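You operate a simulated robot arm through the tools that you are given. There is no shell and no other tool.

You run a simulated robot arm. Do the job below in one go: nothing can be reset, and whatever is moved stays where it is left.

TASK
Clamp the tool box's worm in the fixture, slider at its size.
Fine: shut and latch the tool box again.
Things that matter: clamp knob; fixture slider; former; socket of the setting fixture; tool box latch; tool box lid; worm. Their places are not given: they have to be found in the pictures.

The check looks at the end state, three seconds after you hand in, the way a careful person would. Anything else that was tipped, shoved, dropped, spilled or broken makes it a failure.

THE ROBOT
A 7-joint arm with a fingered hand, fixed in place. Base frame: the origin is at the foot of the arm, x ahead of it, y to its left, z up; the work surface is at about z = 86. Lengths are in cm, angles in rad, forces in N, time in s.
Its first joint turns from -2.897 to 2.897 rad. Payload 4.7 kg.
The TCP is the grasp point between the finger pads, 3.6 cm short of the fingertips. In the tool frame z runs along the fingers and y along their closing line. Largest opening 12 cm; the body of the gripper starts 4.2 cm behind the TCP. The gripper is a hand of 5 fingers: y runs from the thumb to the fingers, the wrist lies at [-1.8, -12.2, -21] in the tool frame, and closing takes about 1.5 s.
Orientation is that of the tool frame in the base frame, as [roll, pitch, yaw] about the fixed x, y, z axes, in that order (R = Rz(yaw) Ry(pitch) Rx(roll)). With the fingers straight down and the wrist toward the robot, the tool's x, y and z point along [0, 1, 0], [1, 0, 0] and [0, 0, -1] of the base frame.

THE INTERFACE
- The arm moves only by the tool send_rows. Its argument "steps" is a list of rows, each an object (a shift or turn left out is 0, a gripper value left out holds the last) with "translation": the shift along the tool's x, y, z in cm, a list of three; "dr": the turn, a rotation vector about the tool's x, y, z in rad, a list of three. In form: [{"translation": [tx, ty, tz], "dr": [wx, wy, wz]}, ...]. A call has 1 to 20 rows; each row is the pose to reach, as a shift and turn from the pose commanded when the call began, along the tool's axes at that moment. "jaw" is the closure in counts, from 0 (fully open) to 255 (shut), set as the call begins (left out, the last holds). Each row takes 0.2 s and may step no farther than 5 cm and 0.15 rad from the row before; otherwise, or with a gripper value out of range, the whole call is refused. Where a pose cannot be reached the arm comes as near as it can. A force on the tool above 90 N (or 10 N above the force at the start of the call, whichever is more), or a blocked arm, ends the call early, and 0.2 s more pass. Each finger travels about 4.5 cm/s and halts on what it meets, pressing with about 26 N; the grip force reading is that of the motor and also rises with nothing between the fingers. The clock runs only during rows and for 0.2 s after the last one: add rows that repeat a pose to give the fingers time. It gives the time, the measured TCP pose, the force on the tool (base axes), the opening and the grip force at its end, in the units of the frame above (readings bear some noise), with the torque about the TCP (base axes, N m) and any sound that the robot's microphone picked up.
- Cameras (640 x 400 px; columns grow to the right, rows downward): "scene" is fixed at [5.74, -64.73, 149.61]; the picture's right is [0.27, -0.96, 0.00], its down [-0.84, -0.23, -0.48] and it looks along [0.47, 0.13, -0.88] (base axes); focal length 234 px, centre (320, 200). "wrist" rides on the gripper at [7.3, -9.1, -14.3] in the tool frame; the picture's right is [-0.80, 0.28, -0.53], its down [-0.53, -0.73, 0.42] and it looks along [-0.27, 0.62, 0.74] (tool axes); focal length 234 px, centre (320, 200).
- capture(camera): a new picture of that camera. It takes no simulated time.
- curl_fingers(index, middle, ring, little, thumb_bend, thumb_turn): sets how far each is bent, from 0 (flat) to 1 (curled in); at 0.3 the hand is open as for a grip, at 0.7 the pads meet at the TCP. One left out holds its place. A second passes; each finger stops where it meets its share of the squeeze, and holds until it gets a number again. A gripper value or a shape takes the hand back. It gives what a move gives, with no picture; readings hold the bend of each and the force on index, middle, ring, little, thumb and palm. thumb_turn goes from beside the hand (0) to across from the fingers (1), as for a grip.
- set_grasp(shape): the hand has 5 fingers and takes this shape, open, in about a second: jaw (thumb against the fingers, like two jaws); tri (thumb and two fingers); tip (a fingertip pinch); poke (one finger out to press); point (the index stretched); flat (the hand flat); cup (the hand cupped); fist (a fist). The gripper value then closes the fingers along that shape, each until it touches; the sizes above hold for jaw. It gives what a move gives, with no picture.
- point_at(camera, pixels): for up to 12 pixels [column, row] of the newest picture of that camera ("zoom" is the newest enlarged one), the place [x, y, z] in the base frame of the surface seen there, good to about 0.2 cm, but the place of the scene camera against the robot may be out by one fixed shift of up to 1.8 cm in any direction. It takes no simulated time.
- close_up(camera, box): a new picture of the part [left, top, right, bottom] of that camera's present view, enlarged. It takes no simulated time.
- job_done(): hands the job in; it is judged then, once.

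Open the gripper and draw the arm clear of the work before you hand the job in, unless the task says otherwise.

The tools are called after "Emit:" as a command line: name --argument value ..., lists and objects as JSON in quotes. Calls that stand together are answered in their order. send_rows: Moves the arm, as the interface text tells. Its arguments: {"type":"object","properties":{"steps":{"type":"array"},"jaw":{"type":"number"}},"required":["steps"]} The other tools are called the same way: set_grasp (shape) gives the hand a shape; curl_fingers (index, middle, ring, little, thumb_bend, thumb_turn) moves the fingers one by one; capture (camera) takes a picture; point_at (camera, pixels) gives the place of the surface under pixels of a picture; close_up (camera, box) takes an enlarged picture of a part of a camera's view; job_done () hands the job in.

At the start:

```text
clock: 0.0
tool_pos: [24.31, -48.99, 126.16]
tool_rot: [3.141, 0.0, 1.57]
contact_force: [0.3, 0.8, 0.2]
ft_torque: [-0.02, 0.04, 0.01]
width: 11.97
gripper_force: 0.0
shape: jaw
bend: [0.3, 0.3, 0.3, 0.3, 0.3, 0.98]
finger forces: [0.0, 0.1, 0.1, 0.1, 0.0, 0.0]
```

scene: 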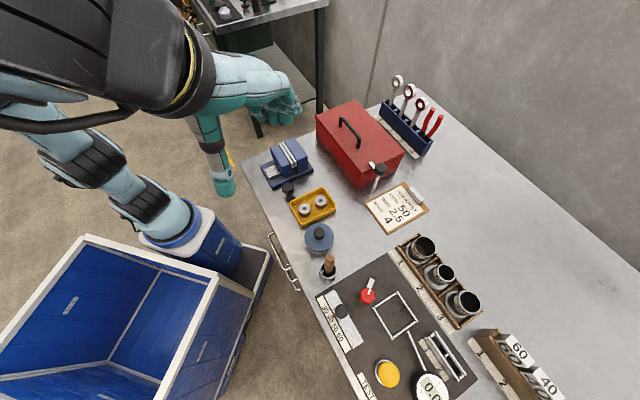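
wrist: 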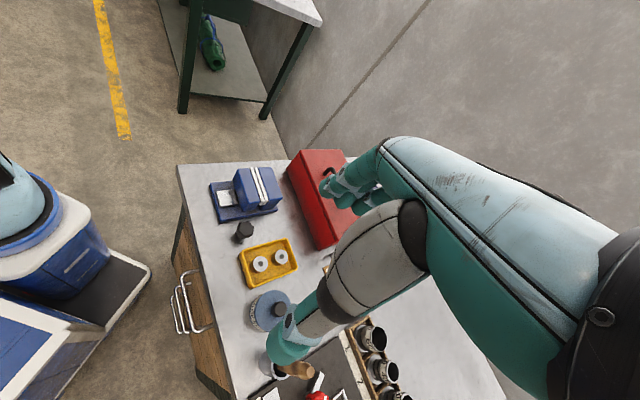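

I'll start by looking at the work surface in enlarged views: the red tool box (around 360,140), the blue vise-like thing (285,165), and the fixture plate (390,340).

Emit:
close_up --camera "scene" --box '[300, 80, 460, 200]'

Emit:
close_up --camera "scene" --box '[300, 250, 500, 400]'

Emit:
close_up --camera "scene" --box '[240, 120, 360, 290]'

Emit:
close_up --camera "scene" --box '[360, 170, 460, 240]'

```text
3.33 times, centred on (380, 140) of scene
```

zoom: 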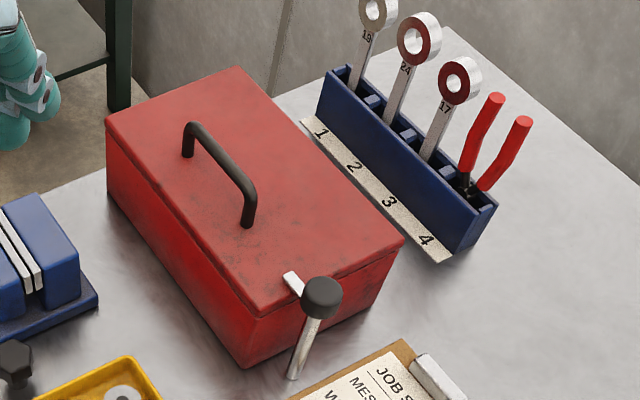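

```text
2.67 times, centred on (400, 325) of scene
```

zoom: 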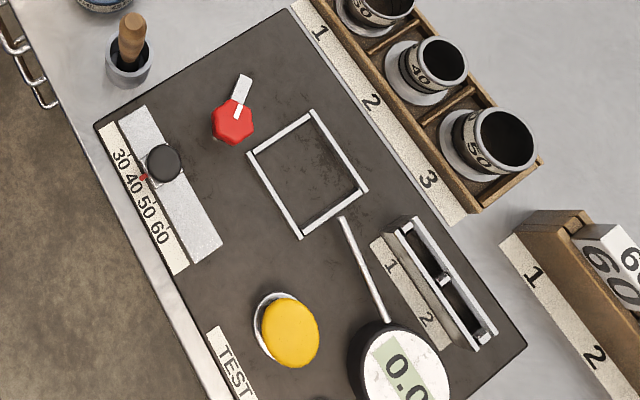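

```text
2.35 times, centred on (300, 205) of scene
```

zoom: 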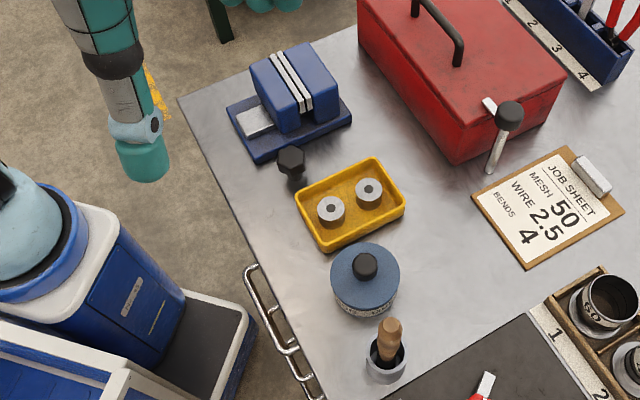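

```text
5.71 times, centred on (410, 205) of scene
```

zoom: 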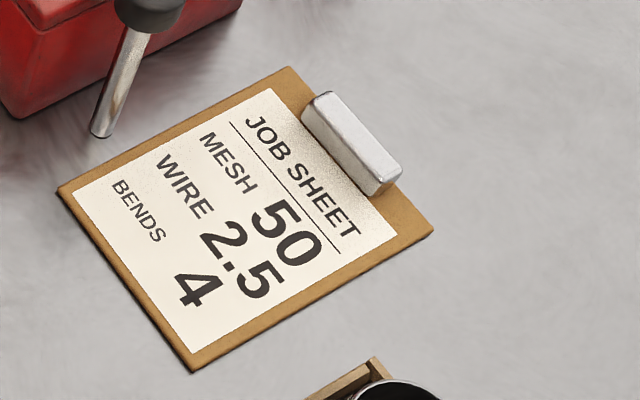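

The fixture shows a slider with scale 30–60, a red clamp knob, and a square frame socket. I'll enlarge more of the right side and get 3D positions.

Emit:
close_up --camera "scene" --box '[300, 260, 420, 335]'

Emit:
close_up --camera "scene" --box '[380, 220, 500, 330]'

Emit:
close_up --camera "scene" --box '[440, 310, 580, 400]'

Emit:
close_up --camera "scene" --box '[340, 320, 480, 400]'

Emit:
close_up --camera "scene" --box '[350, 140, 420, 200]'

```text
5.33 times, centred on (360, 298) of scene
```

zoom: 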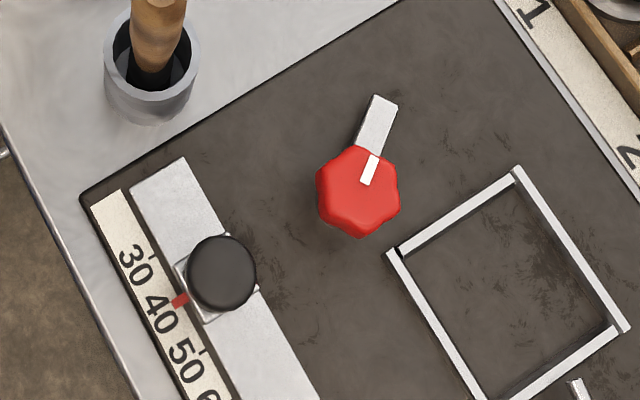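

```text
3.64 times, centred on (440, 275) of scene
```

zoom: 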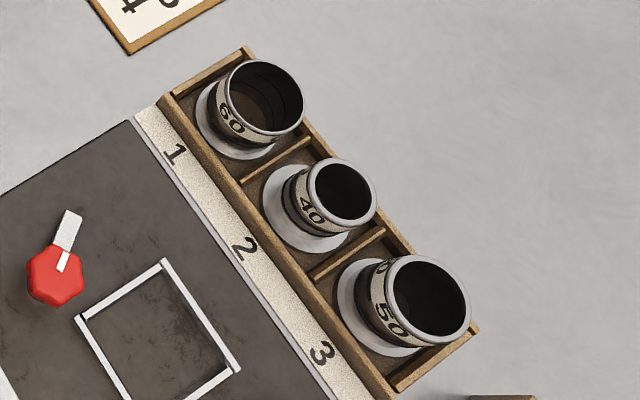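

```text
4.44 times, centred on (510, 355) of scene
```

zoom: 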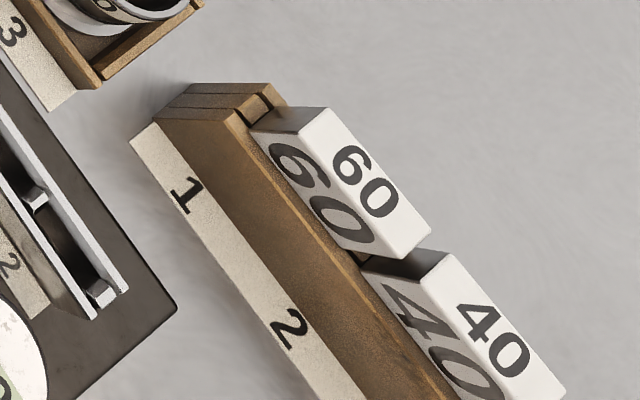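

```text
4.57 times, centred on (410, 360) of scene
```

zoom: 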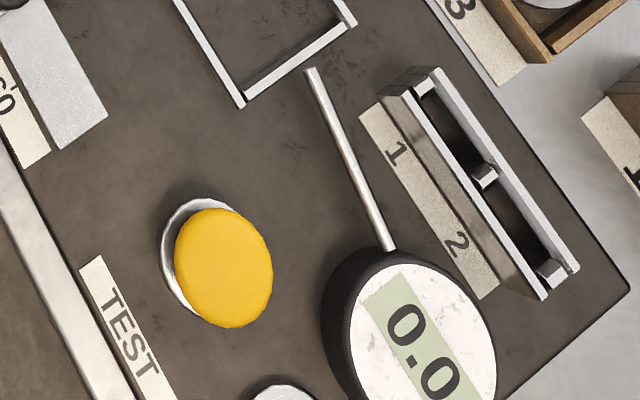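

```text
6.67 times, centred on (385, 170) of scene
```

zoom: 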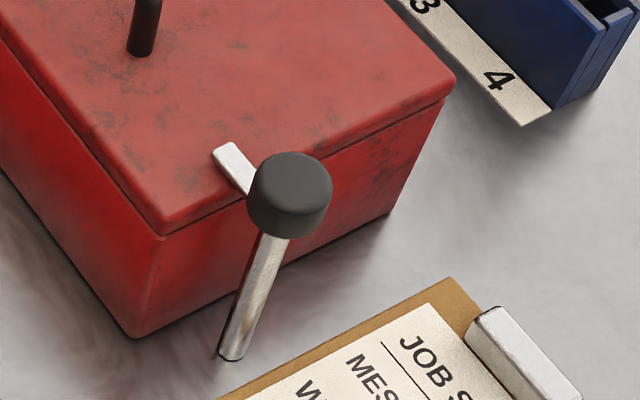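

Now I'll get 3D positions of the key things with the scene camera (subject to a fixed shift).

Emit:
capture --camera "scene"

Emit:
point_at --camera "scene" --pixels '[[318, 116], [357, 100], [405, 152], [365, 186], [349, 120], [358, 147], [341, 123], [378, 168], [375, 192], [374, 176], [371, 162], [360, 175]]'

Emit:
point_at --camera "scene" --pixels '[[341, 311], [333, 316], [367, 297], [370, 281], [374, 306], [397, 292], [417, 322], [392, 337], [393, 314], [350, 275], [350, 350], [330, 297]]'

Emit:
point_at --camera "wrist" --pixels '[[287, 155], [318, 248], [340, 150], [264, 310], [278, 306], [243, 232], [261, 265], [318, 393], [210, 185], [178, 166], [200, 375], [300, 200]]'

```text
taken
```

scene: 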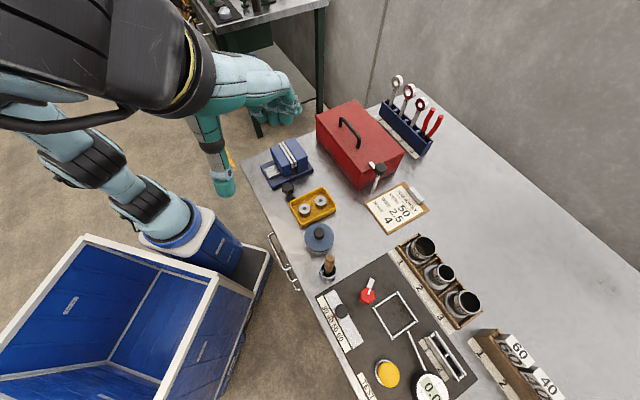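

```text
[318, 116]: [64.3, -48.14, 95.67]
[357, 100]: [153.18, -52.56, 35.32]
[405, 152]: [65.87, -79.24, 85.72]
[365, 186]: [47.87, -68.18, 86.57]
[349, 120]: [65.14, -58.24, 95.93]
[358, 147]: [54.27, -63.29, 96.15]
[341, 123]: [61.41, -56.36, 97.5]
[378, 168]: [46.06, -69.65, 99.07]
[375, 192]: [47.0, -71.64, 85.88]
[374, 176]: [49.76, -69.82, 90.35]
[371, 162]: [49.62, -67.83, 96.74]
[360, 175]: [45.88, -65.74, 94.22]
```

```text
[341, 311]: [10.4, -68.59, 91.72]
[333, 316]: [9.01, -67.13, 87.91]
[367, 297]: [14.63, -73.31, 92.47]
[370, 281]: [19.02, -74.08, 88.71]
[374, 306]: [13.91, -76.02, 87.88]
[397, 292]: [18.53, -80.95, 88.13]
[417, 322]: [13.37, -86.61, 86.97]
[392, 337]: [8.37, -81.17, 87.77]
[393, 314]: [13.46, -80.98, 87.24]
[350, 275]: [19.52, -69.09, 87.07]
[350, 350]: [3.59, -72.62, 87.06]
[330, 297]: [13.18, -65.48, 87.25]
```

```text
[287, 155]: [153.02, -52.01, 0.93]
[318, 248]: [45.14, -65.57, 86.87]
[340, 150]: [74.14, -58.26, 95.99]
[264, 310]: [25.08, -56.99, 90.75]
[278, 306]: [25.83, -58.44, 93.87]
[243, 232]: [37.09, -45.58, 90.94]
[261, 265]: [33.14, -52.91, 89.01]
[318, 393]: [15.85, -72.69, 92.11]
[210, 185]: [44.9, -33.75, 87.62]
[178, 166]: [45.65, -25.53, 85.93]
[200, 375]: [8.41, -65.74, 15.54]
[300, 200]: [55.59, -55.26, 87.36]
```

I'll zoom into the latch and query points along the rod and the catch.

Emit:
close_up --camera "scene" --box '[355, 145, 405, 200]'

Emit:
point_at --camera "zoom" --pixels '[[320, 160], [290, 170], [345, 180], [320, 205], [290, 260], [270, 300], [250, 340], [245, 365], [240, 150], [225, 140], [150, 240], [500, 100]]'

```text
7.27 times, centred on (380, 172) of scene
```

zoom: 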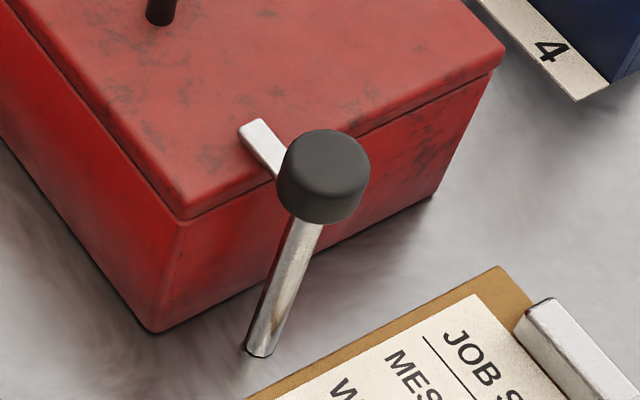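

```text
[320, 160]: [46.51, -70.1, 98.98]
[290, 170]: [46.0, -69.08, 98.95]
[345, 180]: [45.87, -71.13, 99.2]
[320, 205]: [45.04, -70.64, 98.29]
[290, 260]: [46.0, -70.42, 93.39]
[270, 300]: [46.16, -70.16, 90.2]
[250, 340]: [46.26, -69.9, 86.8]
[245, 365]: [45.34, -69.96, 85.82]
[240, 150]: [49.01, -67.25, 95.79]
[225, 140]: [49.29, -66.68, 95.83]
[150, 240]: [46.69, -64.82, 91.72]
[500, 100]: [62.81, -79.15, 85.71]
```

The latch is a vertical post (~46,-70) with a black cap at z≈99 and a white pawl lying over the lid. I'll turn the hand so its closing line points away from the robot, square to the table, and move closer so the wrist camera sees the box.

Emit:
send_rows --steps '[{"translation": [-1, 2.4, 0.6], "dr": [0, 0, 0.125]}, {"translation": [-2, 4.8, 1.3], "dr": [0, 0, 0.25]}, {"translation": [-3, 7.3, 2], "dr": [0, 0, 0.375]}, {"translation": [-4, 9.8, 2.6], "dr": [0, 0, 0.5]}, {"translation": [-5, 12.2, 3.3], "dr": [0, 0, 0.625]}, {"translation": [-6, 14.7, 4], "dr": [0, 0, 0.75]}, {"translation": [-6, 14.7, 4], "dr": [0, 0, 0.75]}]'

Emit:
capture --camera "wrist"

Emit:
capture --camera "scene"

```text
clock: 1.6
tool_pos: [39.09, -55.15, 122.15]
tool_rot: [3.14, -0.001, 0.819]
contact_force: [0.2, 0.4, -1.0]
ft_torque: [-0.05, 0.01, -0.02]
width: 11.97
gripper_force: 0.1
shape: jaw
bend: [0.3, 0.3, 0.3, 0.3, 0.3, 0.98]
finger forces: [0.1, 0.1, 0.0, 0.1, 0.0, 0.1]
```

```text
taken
```

wrist: 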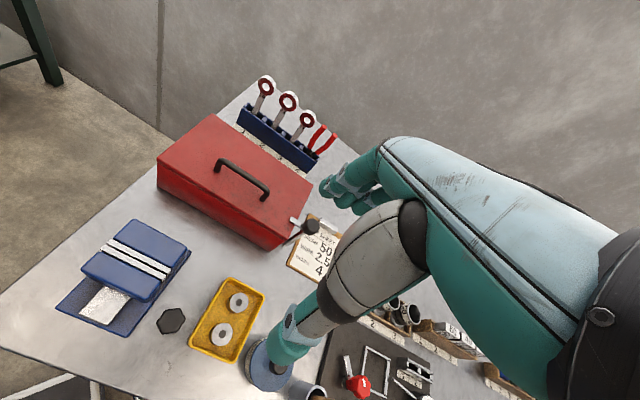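

```text
taken
```

scene: 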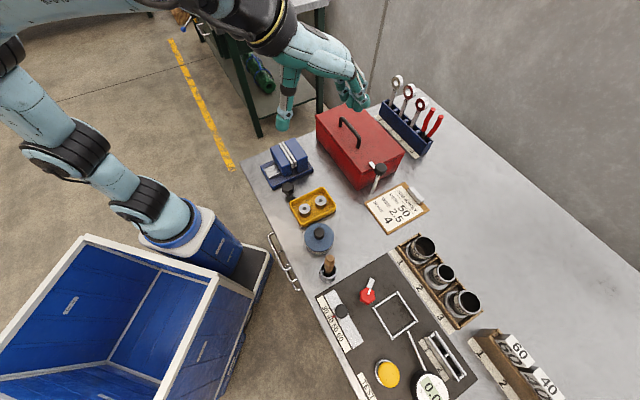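

Good view of the box in the wrist camera. I'll zoom on it and query the box corners, handle and latch with the wrist camera.

Emit:
close_up --camera "wrist" --box '[140, 70, 340, 260]'

Emit:
point_at --camera "wrist" --pixels '[[160, 157], [278, 244], [309, 183], [210, 117], [218, 161], [266, 198], [242, 172], [310, 227], [295, 221], [277, 366], [237, 300], [221, 332]]'

Emit:
point_at --camera "scene" --pixels '[[318, 116], [361, 174], [403, 153], [349, 101], [341, 122], [358, 147], [378, 168], [319, 232], [320, 201], [305, 209], [287, 187]]'

```text
2.11 times, centred on (240, 165) of wrist
```

zoom: 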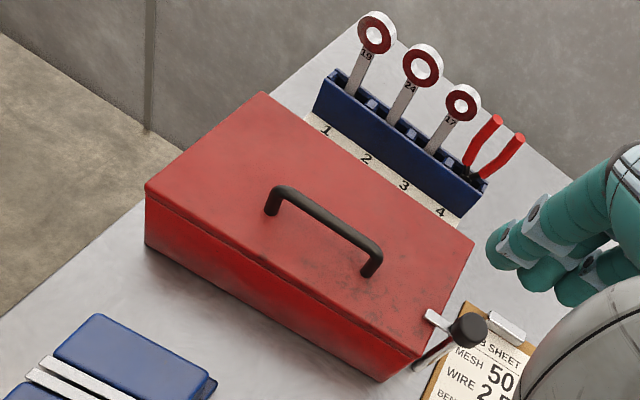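

```text
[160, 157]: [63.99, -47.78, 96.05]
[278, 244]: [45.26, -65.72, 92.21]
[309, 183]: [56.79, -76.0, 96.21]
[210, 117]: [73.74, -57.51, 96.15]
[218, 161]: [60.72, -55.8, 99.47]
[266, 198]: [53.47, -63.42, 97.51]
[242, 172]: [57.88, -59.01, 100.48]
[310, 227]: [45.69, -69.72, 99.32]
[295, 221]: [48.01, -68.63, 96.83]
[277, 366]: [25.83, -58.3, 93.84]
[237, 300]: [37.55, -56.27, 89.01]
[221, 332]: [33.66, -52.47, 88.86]
```

```text
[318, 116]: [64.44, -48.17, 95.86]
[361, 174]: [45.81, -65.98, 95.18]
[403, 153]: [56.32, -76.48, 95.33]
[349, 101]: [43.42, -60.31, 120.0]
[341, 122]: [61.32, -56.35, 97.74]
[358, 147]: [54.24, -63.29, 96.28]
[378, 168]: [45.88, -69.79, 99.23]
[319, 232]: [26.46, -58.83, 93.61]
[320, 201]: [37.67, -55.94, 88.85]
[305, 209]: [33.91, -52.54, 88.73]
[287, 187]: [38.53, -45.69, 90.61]
```

Scene and wrist agree within ~0.5 cm. The latch cap is at about (46.0,-69.8,99). I'll take the fingertip pinch shape and look at how it sits.

Emit:
set_grasp --shape "tip"

Emit:
capture --camera "wrist"

Emit:
close_up --camera "scene" --box '[240, 0, 400, 140]'

```text
clock: 2.5
tool_pos: [39.13, -54.96, 122.15]
tool_rot: [3.14, 0.0, 0.82]
contact_force: [-0.5, -0.1, -0.4]
ft_torque: [0.01, -0.02, 0.01]
width: 11.97
gripper_force: 0.0
shape: tip
bend: [0.3, 0.98, 0.99, 0.99, 0.3, 0.98]
finger forces: [0.0, 0.1, 0.0, 0.0, 0.0, 0.1]
```

```text
taken
```

wrist: 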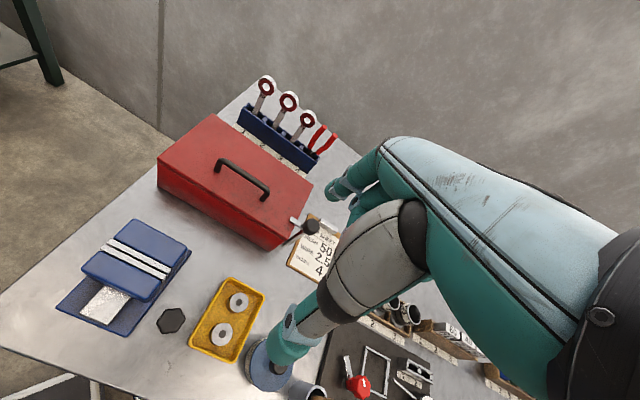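

```text
2.86 times, centred on (320, 70) of scene
```

zoom: 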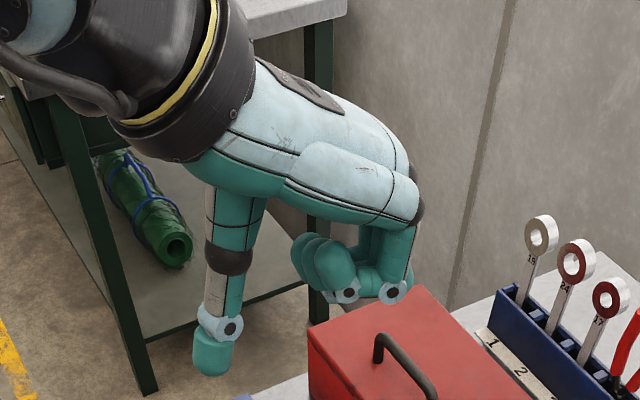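

Let me check where the index and thumb tips actually sit relative to the TCP.

Emit:
point_at --camera "wrist" --pixels '[[332, 193], [340, 183], [328, 190], [360, 165], [352, 205], [275, 350], [272, 340], [295, 330], [288, 360], [320, 290]]'

Emit:
close_up --camera "wrist" --box '[240, 130, 460, 390]'

```text
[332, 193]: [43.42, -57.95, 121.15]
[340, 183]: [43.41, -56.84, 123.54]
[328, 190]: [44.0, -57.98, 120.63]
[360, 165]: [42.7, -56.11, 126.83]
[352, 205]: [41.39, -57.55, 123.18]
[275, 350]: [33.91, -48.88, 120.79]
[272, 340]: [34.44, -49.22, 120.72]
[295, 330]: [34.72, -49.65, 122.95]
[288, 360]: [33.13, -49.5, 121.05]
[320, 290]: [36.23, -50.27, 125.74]
```

```text
1.54 times, centred on (350, 260) of wrist
```

zoom: 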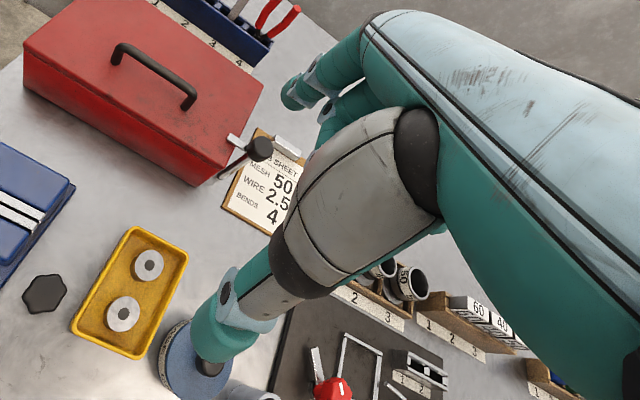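

In the tip shape, index and thumb straddle the TCP along tool y. I'll move above the latch cap (46.0,-69.8) at z≈108 and check from the wrist camera.

Emit:
send_rows --steps '[{"translation": [-1.2, 3.0, 2.8], "dr": [0, 0, 0.035]}, {"translation": [-2.4, 6.0, 5.6], "dr": [0, 0, 0.035]}, {"translation": [-3.6, 9.0, 8.4], "dr": [0, 0, 0.035]}, {"translation": [-4.8, 12.0, 11.2], "dr": [0, 0, 0.035]}, {"translation": [-6.07, 15.1, 14], "dr": [0, 0, 0.035]}, {"translation": [-6.07, 15.1, 14], "dr": [0, 0, 0.035]}]'

Emit:
capture --camera "wrist"

Emit:
close_up --camera "scene" --box '[300, 60, 460, 220]'

```text
clock: 3.9
tool_pos: [46.03, -69.85, 108.02]
tool_rot: [-3.141, 0.0, 0.784]
contact_force: [0.5, -0.5, -0.6]
ft_torque: [0.01, -0.04, -0.02]
width: 12.01
gripper_force: 0.1
shape: tip
bend: [0.3, 0.98, 0.99, 0.99, 0.3, 0.98]
finger forces: [0.1, 0.0, 0.0, 0.0, 0.0, 0.1]
```

```text
taken
```

wrist: 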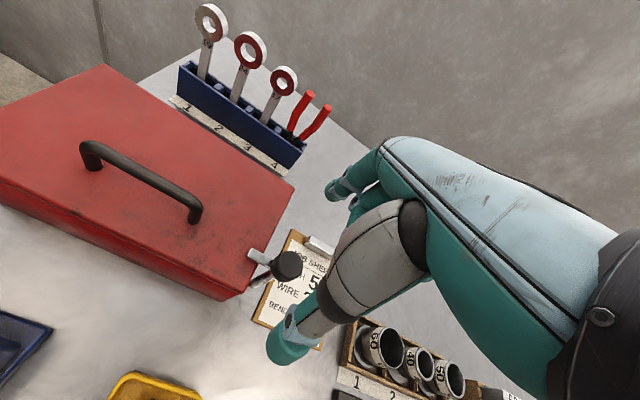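

```text
2.50 times, centred on (380, 140) of scene
```

zoom: 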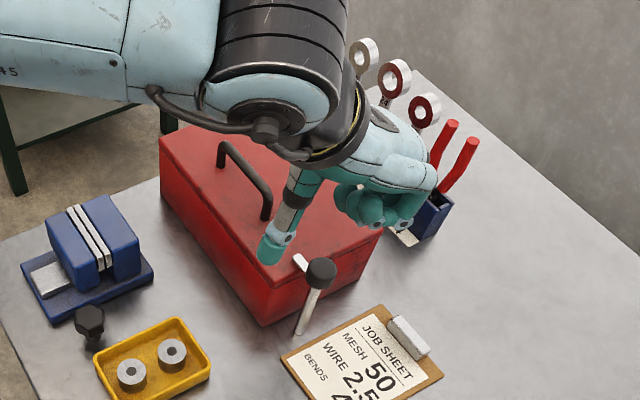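

I'll zoom on the latch in the wrist view and refine the cap centre.

Emit:
close_up --camera "wrist" --box '[220, 220, 340, 300]'

Emit:
point_at --camera "zoom" --pixels '[[360, 225], [320, 235], [400, 230], [360, 190], [360, 262], [360, 290], [200, 170], [240, 200], [300, 240], [220, 300], [150, 180], [270, 60]]'

```text
5.00 times, centred on (280, 260) of wrist
```

zoom: 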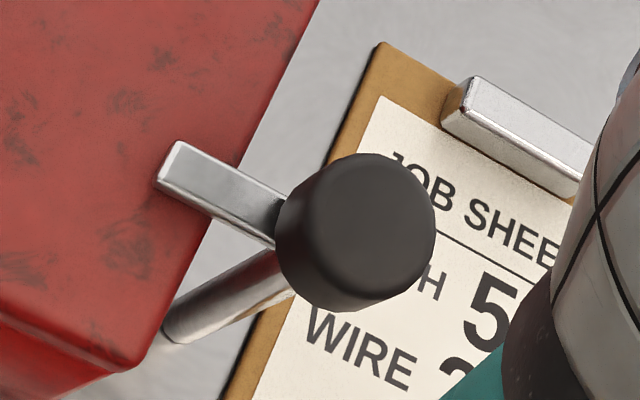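

```text
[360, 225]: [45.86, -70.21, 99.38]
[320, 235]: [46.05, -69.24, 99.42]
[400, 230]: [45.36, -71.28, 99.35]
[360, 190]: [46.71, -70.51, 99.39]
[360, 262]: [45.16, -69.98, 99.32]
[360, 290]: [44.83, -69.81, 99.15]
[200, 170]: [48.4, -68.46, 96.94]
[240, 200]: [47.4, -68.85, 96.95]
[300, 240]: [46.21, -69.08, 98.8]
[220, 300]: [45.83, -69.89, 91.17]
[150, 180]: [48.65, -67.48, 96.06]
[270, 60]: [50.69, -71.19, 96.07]
```

Cap centre ≈ (45.9,-70.2), top z≈99.4, pawl top ≈96.9. Descend so the fingertips flank the cap, staying just above lid height.

Emit:
send_rows --steps '[{"translation": [-0.34, 0.16, 3], "dr": [0, 0, 0]}, {"translation": [-0.34, 0.16, 6], "dr": [0, 0, 0]}, {"translation": [-0.34, 0.16, 7.7], "dr": [0, 0, 0]}, {"translation": [-0.34, 0.16, 7.7], "dr": [0, 0, 0]}]'

Emit:
capture --camera "wrist"

Emit:
close_up --camera "scene" --box '[320, 100, 440, 220]'

```text
clock: 4.9
tool_pos: [45.77, -69.91, 100.28]
tool_rot: [-3.141, 0.001, 0.786]
contact_force: [0.5, 0.5, -0.5]
ft_torque: [0.02, -0.03, 0.01]
width: 11.99
gripper_force: 0.0
shape: tip
bend: [0.3, 0.98, 0.99, 0.99, 0.3, 0.98]
finger forces: [0.0, 0.0, 0.1, 0.0, 0.0, 0.0]
```

```text
taken
```

wrist: 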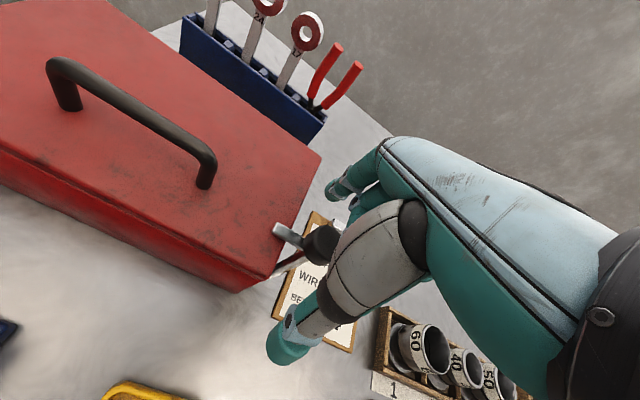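

```text
3.33 times, centred on (380, 160) of scene
```

zoom: 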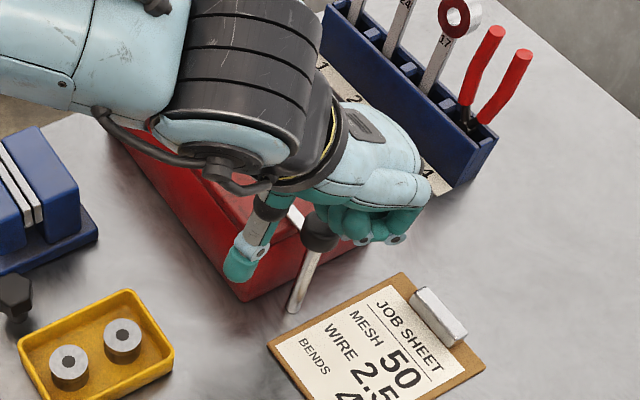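

The cap sits between the thumb and index. Close the pinch on it.

Emit:
send_rows --jaw 255 --steps '[{"translation": [0, 0, 0]}, {"translation": [0, 0, 0]}, {"translation": [0, 0, 0]}, {"translation": [0, 0, 0]}, {"translation": [0, 0, 0]}, {"translation": [0, 0, 0]}, {"translation": [0, 0, 0]}, {"translation": [0, 0, 0]}]'

Emit:
capture --camera "wrist"

Emit:
close_up --camera "scene" --box '[320, 100, 440, 220]'

```text
clock: 6.7
tool_pos: [45.85, -70.01, 100.19]
tool_rot: [3.141, 0.001, 0.785]
contact_force: [0.4, 0.1, -1.2]
ft_torque: [-0.02, -0.04, -0.02]
width: 2.58
gripper_force: 25.5
shape: tip
bend: [0.73, 1.0, 1.0, 1.0, 0.73, 1.0]
finger forces: [22.8, 0.0, 0.0, 0.0, 22.9, 0.0]
```

```text
taken
```

wrist: 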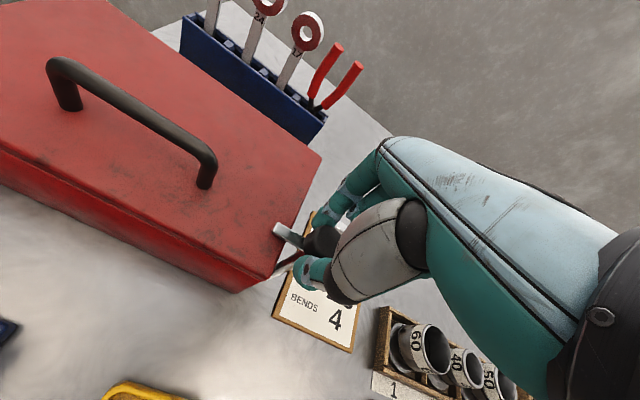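

```text
3.33 times, centred on (380, 160) of scene
```

zoom: 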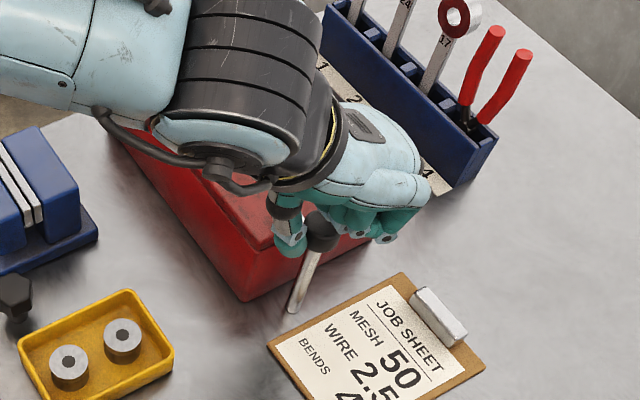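

Firm grip (≈23 N each side). Now turn counter-clockwise (seen from above) by 0.5 rad and see whether the pawl follows.

Emit:
send_rows --steps '[{"translation": [0, 0, 0], "dr": [0, 0, -0.1]}, {"translation": [0, 0, 0], "dr": [0, 0, -0.2]}, {"translation": [0, 0, 0], "dr": [0, 0, -0.3]}, {"translation": [0, 0, 0], "dr": [0, 0, -0.4]}, {"translation": [0, 0, 0], "dr": [0, 0, -0.5]}, {"translation": [0, 0, 0], "dr": [0, 0, -0.5]}]'

Emit:
capture --camera "wrist"

Emit:
close_up --camera "scene" --box '[320, 100, 440, 220]'

```text
clock: 8.1
tool_pos: [45.74, -70.17, 100.31]
tool_rot: [3.14, -0.001, 1.284]
contact_force: [-10.5, -4.1, -6.0]
ft_torque: [-0.05, 0.36, -0.09]
width: 2.41
gripper_force: 25.9
shape: tip
bend: [0.73, 1.0, 1.0, 1.0, 0.73, 1.0]
finger forces: [17.6, 0.0, 0.0, 0.0, 28.1, 0.0]
```

```text
taken
```

wrist: 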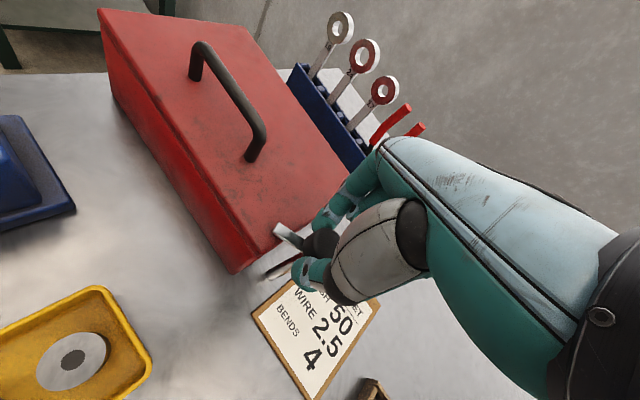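

```text
3.33 times, centred on (380, 160) of scene
```

zoom: 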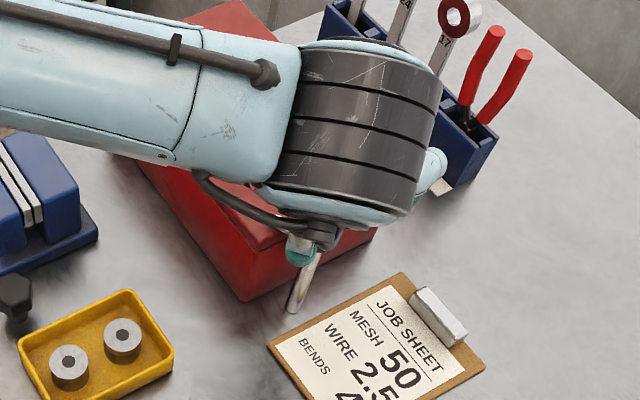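

The pawl appears to turn with the hand. Zoom to confirm.

Emit:
close_up --camera "wrist" --box '[220, 190, 360, 300]'

Emit:
point_at --camera "zoom" --pixels '[[270, 155], [300, 175], [340, 190], [260, 140], [250, 170], [200, 200]]'

```text
3.64 times, centred on (290, 245) of wrist
```

zoom: 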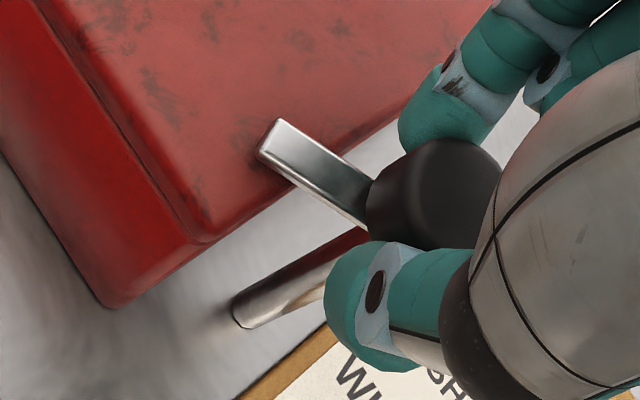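

```text
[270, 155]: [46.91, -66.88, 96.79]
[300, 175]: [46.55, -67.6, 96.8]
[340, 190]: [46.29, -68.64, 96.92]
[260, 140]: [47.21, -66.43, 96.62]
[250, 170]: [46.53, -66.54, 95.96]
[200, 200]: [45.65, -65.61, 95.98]
```

The pawl rotated with the hand (now pointing ~73°, from ~40°). Continue turning counter-clockwise another 0.8 rad.

Emit:
send_rows --steps '[{"translation": [0, 0, 0], "dr": [0, 0, -0.1]}, {"translation": [0, 0, 0], "dr": [0, 0, -0.2]}, {"translation": [0, 0, 0], "dr": [0, 0, -0.3]}, {"translation": [0, 0, 0], "dr": [0, 0, -0.4]}, {"translation": [0, 0, 0], "dr": [0, 0, -0.5]}, {"translation": [0, 0, 0], "dr": [0, 0, -0.6]}, {"translation": [0, 0, 0], "dr": [0, 0, -0.7]}, {"translation": [0, 0, 0], "dr": [0, 0, -0.8]}, {"translation": [0, 0, 0], "dr": [0, 0, -0.8]}]'

Emit:
capture --camera "wrist"

Emit:
close_up --camera "scene" --box '[320, 100, 440, 220]'

```text
clock: 10.1
tool_pos: [45.68, -70.1, 100.47]
tool_rot: [-3.141, -0.001, 2.088]
contact_force: [-12.8, -3.0, -3.4]
ft_torque: [-0.1, 0.36, -0.05]
width: 2.26
gripper_force: 25.9
shape: tip
bend: [0.74, 1.0, 1.0, 1.0, 0.72, 1.0]
finger forces: [14.3, 0.0, 0.1, 0.0, 27.7, 0.0]
```

```text
taken
```

wrist: 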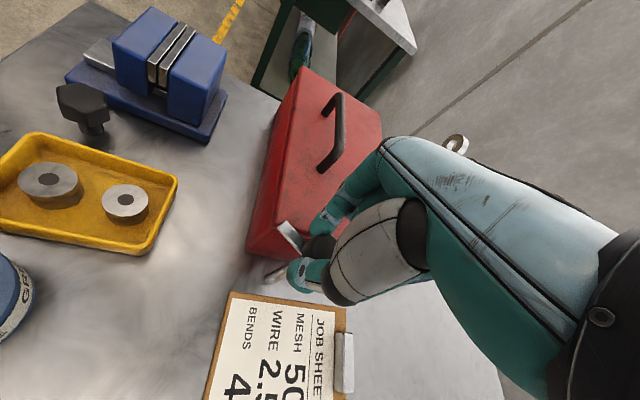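

```text
3.33 times, centred on (380, 160) of scene
```

zoom: 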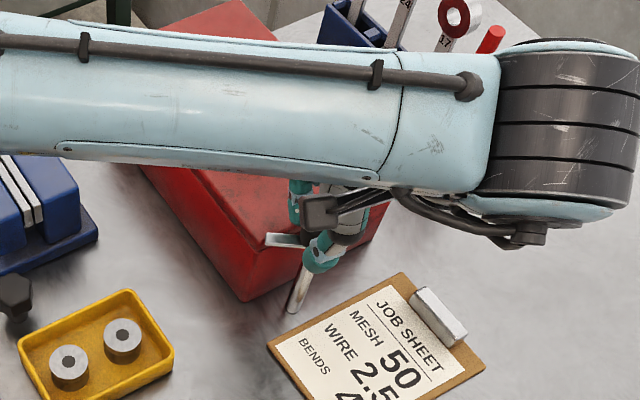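

Emit:
close_up --camera "wrist" --box '[230, 190, 350, 290]'

Emit:
point_at --camera "zoom" --pixels '[[280, 155], [310, 180], [340, 200], [260, 130], [400, 30], [200, 100]]'

```text
4.00 times, centred on (290, 240) of wrist
```

zoom: 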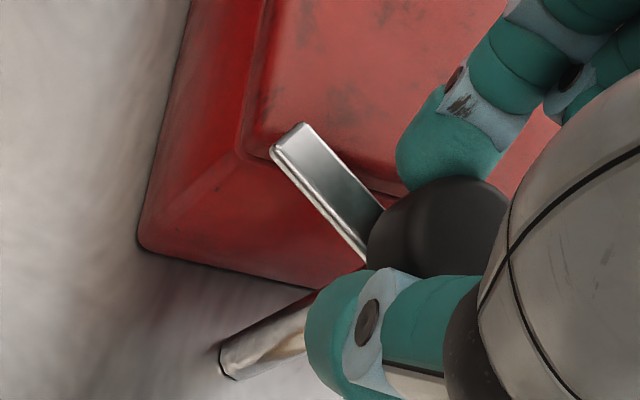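

```text
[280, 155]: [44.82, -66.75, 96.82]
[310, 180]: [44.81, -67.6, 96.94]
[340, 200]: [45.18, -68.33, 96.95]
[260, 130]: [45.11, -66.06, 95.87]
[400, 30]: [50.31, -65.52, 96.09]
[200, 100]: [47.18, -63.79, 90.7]
```

The pawl is at ~108°, just clearing the lid end. I'll turn another 0.5 rad so it's fully clear.

Emit:
send_rows --steps '[{"translation": [0, 0, 0], "dr": [0, 0, -0.1]}, {"translation": [0, 0, 0], "dr": [0, 0, -0.2]}, {"translation": [0, 0, 0], "dr": [0, 0, -0.3]}, {"translation": [0, 0, 0], "dr": [0, 0, -0.4]}, {"translation": [0, 0, 0], "dr": [0, 0, -0.5]}, {"translation": [0, 0, 0], "dr": [0, 0, -0.5]}]'

Emit:
close_up --camera "wrist" --box '[230, 190, 350, 290]'

Emit:
capture --camera "scene"

```text
clock: 11.5
tool_pos: [45.44, -67.08, 98.95]
tool_rot: [-3.14, 0.003, 2.586]
contact_force: [1.5, -10.3, 25.0]
ft_torque: [-0.16, 0.02, 0.02]
width: 2.12
gripper_force: 26.7
shape: tip
bend: [0.76, 1.0, 1.0, 1.0, 0.79, 0.98]
finger forces: [47.1, 0.0, 0.0, 0.0, 0.0, 0.0]
out of reach, approached as far as the arm can: row 4, 5, 6
```

```text
4.00 times, centred on (290, 240) of wrist
```

zoom: 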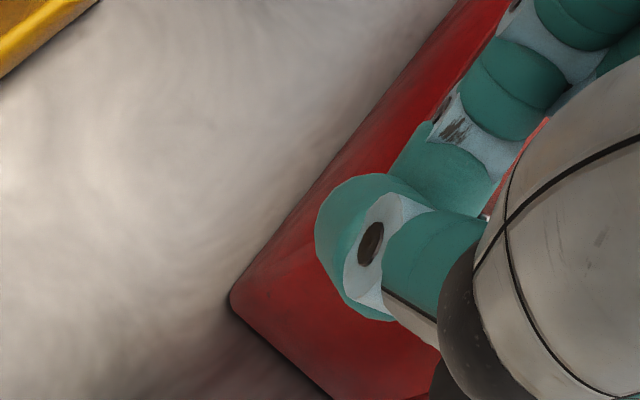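

```text
taken
```

scene: 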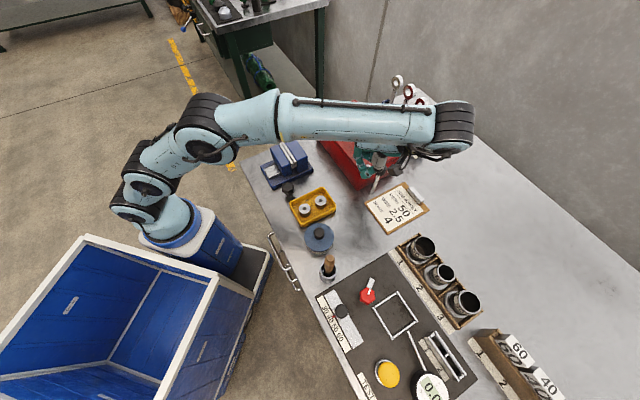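

The turn went past the arm's reach and the pinch slipped off the cap toward the lid. I'll lift straight up first to relieve the contact.

Emit:
send_rows --steps '[{"translation": [0, 0, -1]}, {"translation": [0, 0, -2.5]}, {"translation": [0, 0, -5]}, {"translation": [0, 0, -8]}, {"translation": [0, 0, -8]}]'

Emit:
capture --camera "wrist"

Emit:
close_up --camera "scene" --box '[300, 80, 460, 220]'

```text
clock: 12.7
tool_pos: [45.06, -64.31, 102.31]
tool_rot: [3.141, 0.0, 2.583]
contact_force: [0.8, 1.0, 0.0]
ft_torque: [-0.02, 0.02, 0.0]
width: 1.98
gripper_force: 26.2
shape: tip
bend: [0.75, 1.0, 1.0, 1.0, 0.79, 0.99]
finger forces: [0.0, 0.1, 0.0, 0.1, 0.0, 0.1]
out of reach, approached as far as the arm can: row 1, 2, 3, 4, 5
```

```text
taken
```

wrist: 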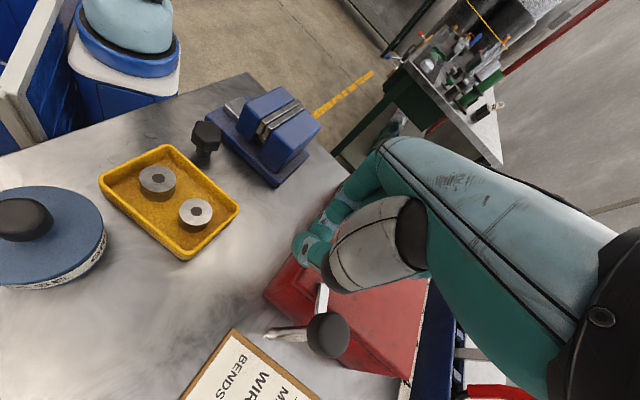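

```text
2.86 times, centred on (380, 150) of scene
```

zoom: 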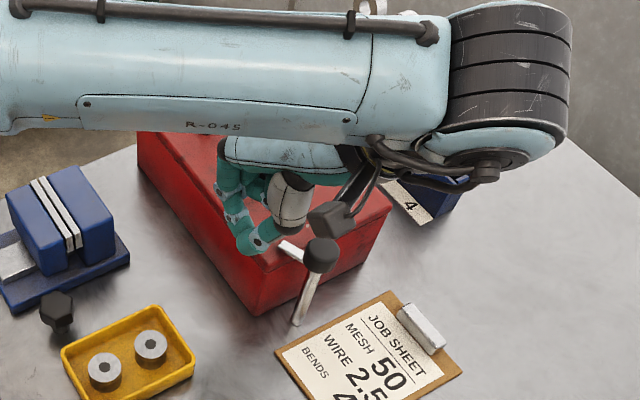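

Emit:
close_up --camera "wrist" --box '[250, 270, 370, 370]'

Emit:
point_at --camera "zoom" --pixels '[[380, 80], [375, 130], [390, 110], [380, 260], [430, 300], [340, 250], [250, 150], [450, 120], [370, 170]]'

```text
4.00 times, centred on (310, 320) of wrist
```

zoom: 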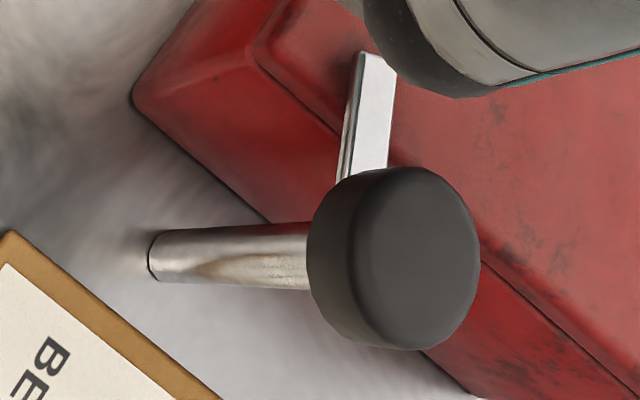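

```text
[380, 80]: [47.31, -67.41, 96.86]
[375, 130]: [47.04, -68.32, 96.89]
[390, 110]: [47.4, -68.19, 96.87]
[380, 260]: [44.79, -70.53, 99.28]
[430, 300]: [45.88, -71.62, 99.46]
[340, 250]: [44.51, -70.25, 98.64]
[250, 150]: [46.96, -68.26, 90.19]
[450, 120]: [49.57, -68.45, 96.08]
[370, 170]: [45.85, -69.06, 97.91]
```

The pawl got dragged back to ~63°. It turns easily, so I'll regrip with the hand yawed the other way first (yaw ≈0.1), leaving a full quarter turn within reach. Opening, rising and turning back.

Emit:
send_rows --jaw 0 --steps '[{"translation": [0, 0, -0.5], "dr": [0, 0, 0.14]}, {"translation": [0, 0, -1], "dr": [0, 0, 0.28]}, {"translation": [0, 0, -1.5], "dr": [0, 0, 0.42]}, {"translation": [0, 0, -2], "dr": [0, 0, 0.56]}, {"translation": [0, 0, -2.5], "dr": [0, 0, 0.7]}, {"translation": [0, 0, -3], "dr": [0, 0, 0.84]}, {"translation": [0, 0, -3], "dr": [0, 0, 0.98]}, {"translation": [0, 0, -3], "dr": [0, 0, 1.12]}, {"translation": [0, 0, -3], "dr": [0, 0, 1.26]}, {"translation": [0, 0, -3], "dr": [0, 0, 1.4]}, {"translation": [0, 0, -3], "dr": [0, 0, 1.54]}, {"translation": [0, 0, -3], "dr": [0, 0, 1.68]}, {"translation": [0, 0, -3], "dr": [0, 0, 1.82]}, {"translation": [0, 0, -3], "dr": [0, 0, 1.96]}, {"translation": [0, 0, -3], "dr": [0, 0, 2.1]}, {"translation": [0, 0, -3], "dr": [0, 0, 2.24]}, {"translation": [0, 0, -3], "dr": [0, 0, 2.38]}, {"translation": [0, 0, -3], "dr": [0, 0, 2.48]}, {"translation": [0, 0, -3], "dr": [0, 0, 2.48]}]'

Emit:
capture --camera "wrist"

Emit:
capture --camera "scene"

```text
clock: 16.7
tool_pos: [45.25, -64.21, 105.17]
tool_rot: [-3.141, 0.0, 0.106]
contact_force: [0.1, 0.4, 0.4]
ft_torque: [0.03, -0.02, -0.02]
width: 11.96
gripper_force: 0.0
shape: tip
bend: [0.3, 0.98, 0.99, 0.99, 0.3, 0.98]
finger forces: [0.0, 0.0, 0.1, 0.0, 0.0, 0.0]
```

```text
taken
```

wrist: 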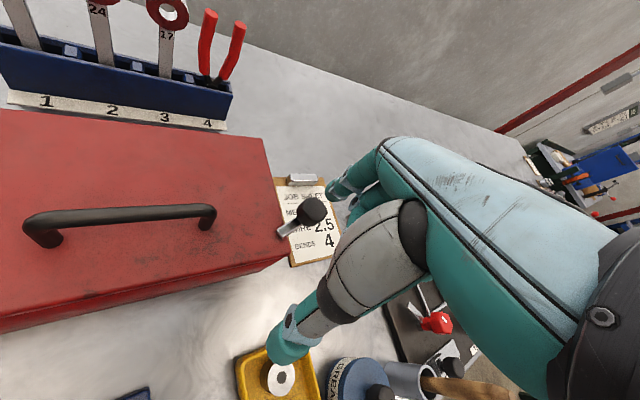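

```text
taken
```

scene: 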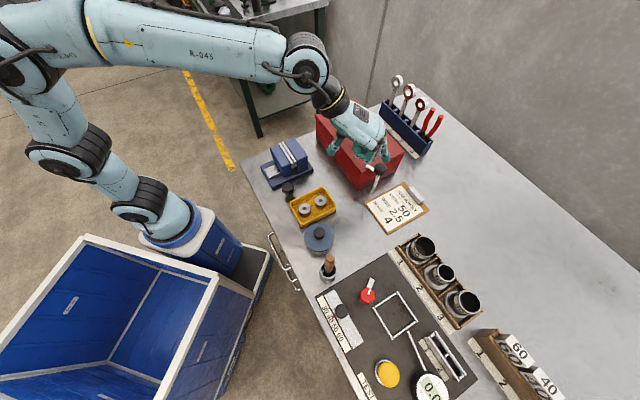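

Now at yaw 0.106. Move over the cap at (45.9,-70.2), then check before descending.

Emit:
send_rows --steps '[{"translation": [0, 3, 0]}, {"translation": [0, 6, 0]}, {"translation": [0, 6, 0]}]'

Emit:
close_up --camera "wrist" --box '[220, 150, 400, 360]'

Emit:
point_at --camera "zoom" --pixels '[[340, 150], [300, 170], [270, 180], [330, 130], [360, 170], [385, 150]]'

```text
clock: 17.5
tool_pos: [45.77, -70.11, 105.25]
tool_rot: [3.141, 0.0, 0.105]
contact_force: [0.0, 0.1, -0.4]
ft_torque: [0.02, 0.01, 0.03]
width: 11.97
gripper_force: 0.0
shape: tip
bend: [0.3, 0.98, 0.99, 0.99, 0.3, 0.98]
finger forces: [0.0, 0.0, 0.1, 0.0, 0.0, 0.0]
```

```text
1.90 times, centred on (310, 255) of wrist
```

zoom: 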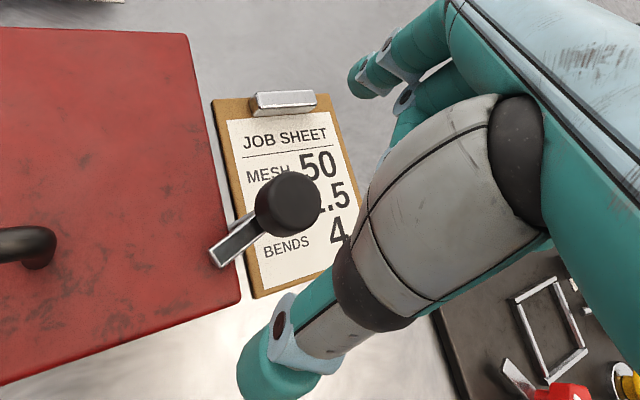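

```text
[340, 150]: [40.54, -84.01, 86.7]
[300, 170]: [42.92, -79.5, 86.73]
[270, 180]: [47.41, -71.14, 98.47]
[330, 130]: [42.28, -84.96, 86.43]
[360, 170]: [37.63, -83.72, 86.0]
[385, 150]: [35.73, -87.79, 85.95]
```

Emit:
point_at --camera "zoom" --pixels '[[290, 203], [275, 200], [305, 205], [290, 190], [288, 220], [225, 252], [240, 240], [220, 160], [240, 300]]'

```text
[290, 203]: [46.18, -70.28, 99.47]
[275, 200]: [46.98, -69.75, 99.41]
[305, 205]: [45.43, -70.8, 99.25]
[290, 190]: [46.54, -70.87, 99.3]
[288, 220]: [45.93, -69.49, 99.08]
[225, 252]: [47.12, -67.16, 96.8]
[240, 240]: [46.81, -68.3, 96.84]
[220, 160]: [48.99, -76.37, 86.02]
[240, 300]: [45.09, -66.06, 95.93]
```

I'll rotate the hand slightly (yaw 0.45) so the thumb misses the pawl, descend, and close on the cap.

Emit:
send_rows --steps '[{"translation": [0.1, 0, 0], "dr": [0, 0, -0.12]}, {"translation": [0.1, 0, 0], "dr": [0, 0, -0.24]}, {"translation": [0.1, 0, 0], "dr": [0, 0, -0.35]}, {"translation": [0.1, 0, 2.5], "dr": [0, 0, -0.35]}, {"translation": [0.1, 0, 4.6], "dr": [0, 0, -0.35]}, {"translation": [0.1, 0, 4.6], "dr": [0, 0, -0.35]}]'

Emit:
send_rows --jaw 255 --steps '[{"translation": [0, 0, 0]}, {"translation": [0, 0, 0]}, {"translation": [0, 0, 0]}, {"translation": [0, 0, 0]}, {"translation": [0, 0, 0]}, {"translation": [0, 0, 0]}, {"translation": [0, 0, 0]}, {"translation": [0, 0, 0]}]'

Emit:
close_up --camera "wrist" --box '[230, 170, 370, 300]'

```text
clock: 18.9
tool_pos: [45.87, -70.09, 100.52]
tool_rot: [-3.141, 0.0, 0.453]
contact_force: [-0.4, 0.0, -0.7]
ft_torque: [-0.02, -0.01, -0.03]
width: 11.97
gripper_force: 0.1
shape: tip
bend: [0.3, 0.98, 0.99, 0.99, 0.3, 0.98]
finger forces: [0.0, 0.1, 0.1, 0.1, 0.0, 0.0]
```

```text
clock: 20.7
tool_pos: [45.95, -70.11, 100.7]
tool_rot: [-3.141, 0.0, 0.457]
contact_force: [1.0, 0.6, -1.8]
ft_torque: [0.01, -0.02, 0.06]
width: 2.6
gripper_force: 26.3
shape: tip
bend: [0.73, 1.0, 1.0, 1.0, 0.74, 1.0]
finger forces: [22.4, 0.1, 0.1, 0.0, 23.2, 0.1]
```

```text
3.08 times, centred on (300, 235) of wrist
```

zoom: 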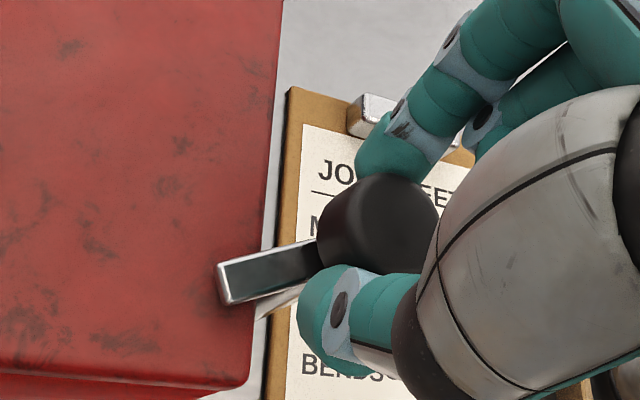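

Gripped again. Now turn 1.55 rad counter-clockwise in small steps, ending at yaw ≈2.0 which was reachable before.

Emit:
send_rows --steps '[{"translation": [0, 0, 0], "dr": [0, 0, -0.1]}, {"translation": [0, 0, 0], "dr": [0, 0, -0.2]}, {"translation": [0, 0, 0], "dr": [0, 0, -0.3]}, {"translation": [0, 0, 0], "dr": [0, 0, -0.4]}, {"translation": [0, 0, 0], "dr": [0, 0, -0.5]}, {"translation": [0, 0, 0], "dr": [0, 0, -0.6]}, {"translation": [0, 0, 0], "dr": [0, 0, -0.7]}, {"translation": [0, 0, 0], "dr": [0, 0, -0.8]}, {"translation": [0, 0, 0], "dr": [0, 0, -0.9]}, {"translation": [0, 0, 0], "dr": [0, 0, -1.0]}, {"translation": [0, 0, 0], "dr": [0, 0, -1.1]}, {"translation": [0, 0, 0], "dr": [0, 0, -1.2]}, {"translation": [0, 0, 0], "dr": [0, 0, -1.3]}, {"translation": [0, 0, 0], "dr": [0, 0, -1.4]}, {"translation": [0, 0, 0], "dr": [0, 0, -1.5]}, {"translation": [0, 0, 0], "dr": [0, 0, -1.6]}, {"translation": [0, 0, 0], "dr": [0, 0, -1.6]}]'

Emit:
close_up --camera "wrist" --box '[230, 170, 370, 300]'

Emit:
point_at --camera "zoom" --pixels '[[235, 275], [260, 270], [290, 260], [220, 270]]'

```text
clock: 24.3
tool_pos: [45.96, -70.24, 100.67]
tool_rot: [-3.14, 0.0, 2.057]
contact_force: [-12.6, -7.4, 8.3]
ft_torque: [-0.27, 0.53, -0.12]
width: 2.41
gripper_force: 26.1
shape: tip
bend: [0.74, 1.0, 1.0, 1.0, 0.73, 1.0]
finger forces: [14.0, 0.1, 0.0, 0.0, 30.2, 0.0]
```

```text
3.08 times, centred on (300, 235) of wrist
```

zoom: 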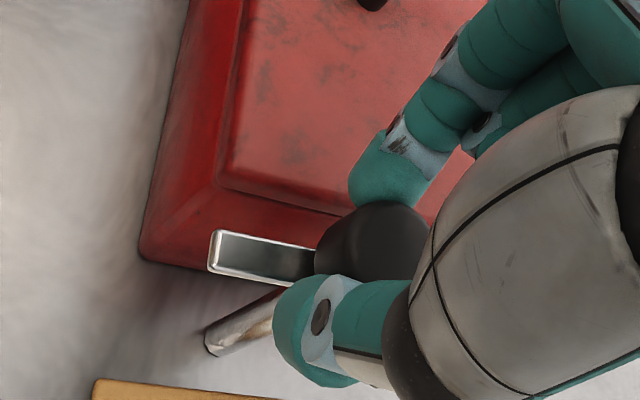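

```text
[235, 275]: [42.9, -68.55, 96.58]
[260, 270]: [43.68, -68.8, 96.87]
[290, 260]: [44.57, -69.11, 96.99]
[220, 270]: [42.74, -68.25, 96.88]
```

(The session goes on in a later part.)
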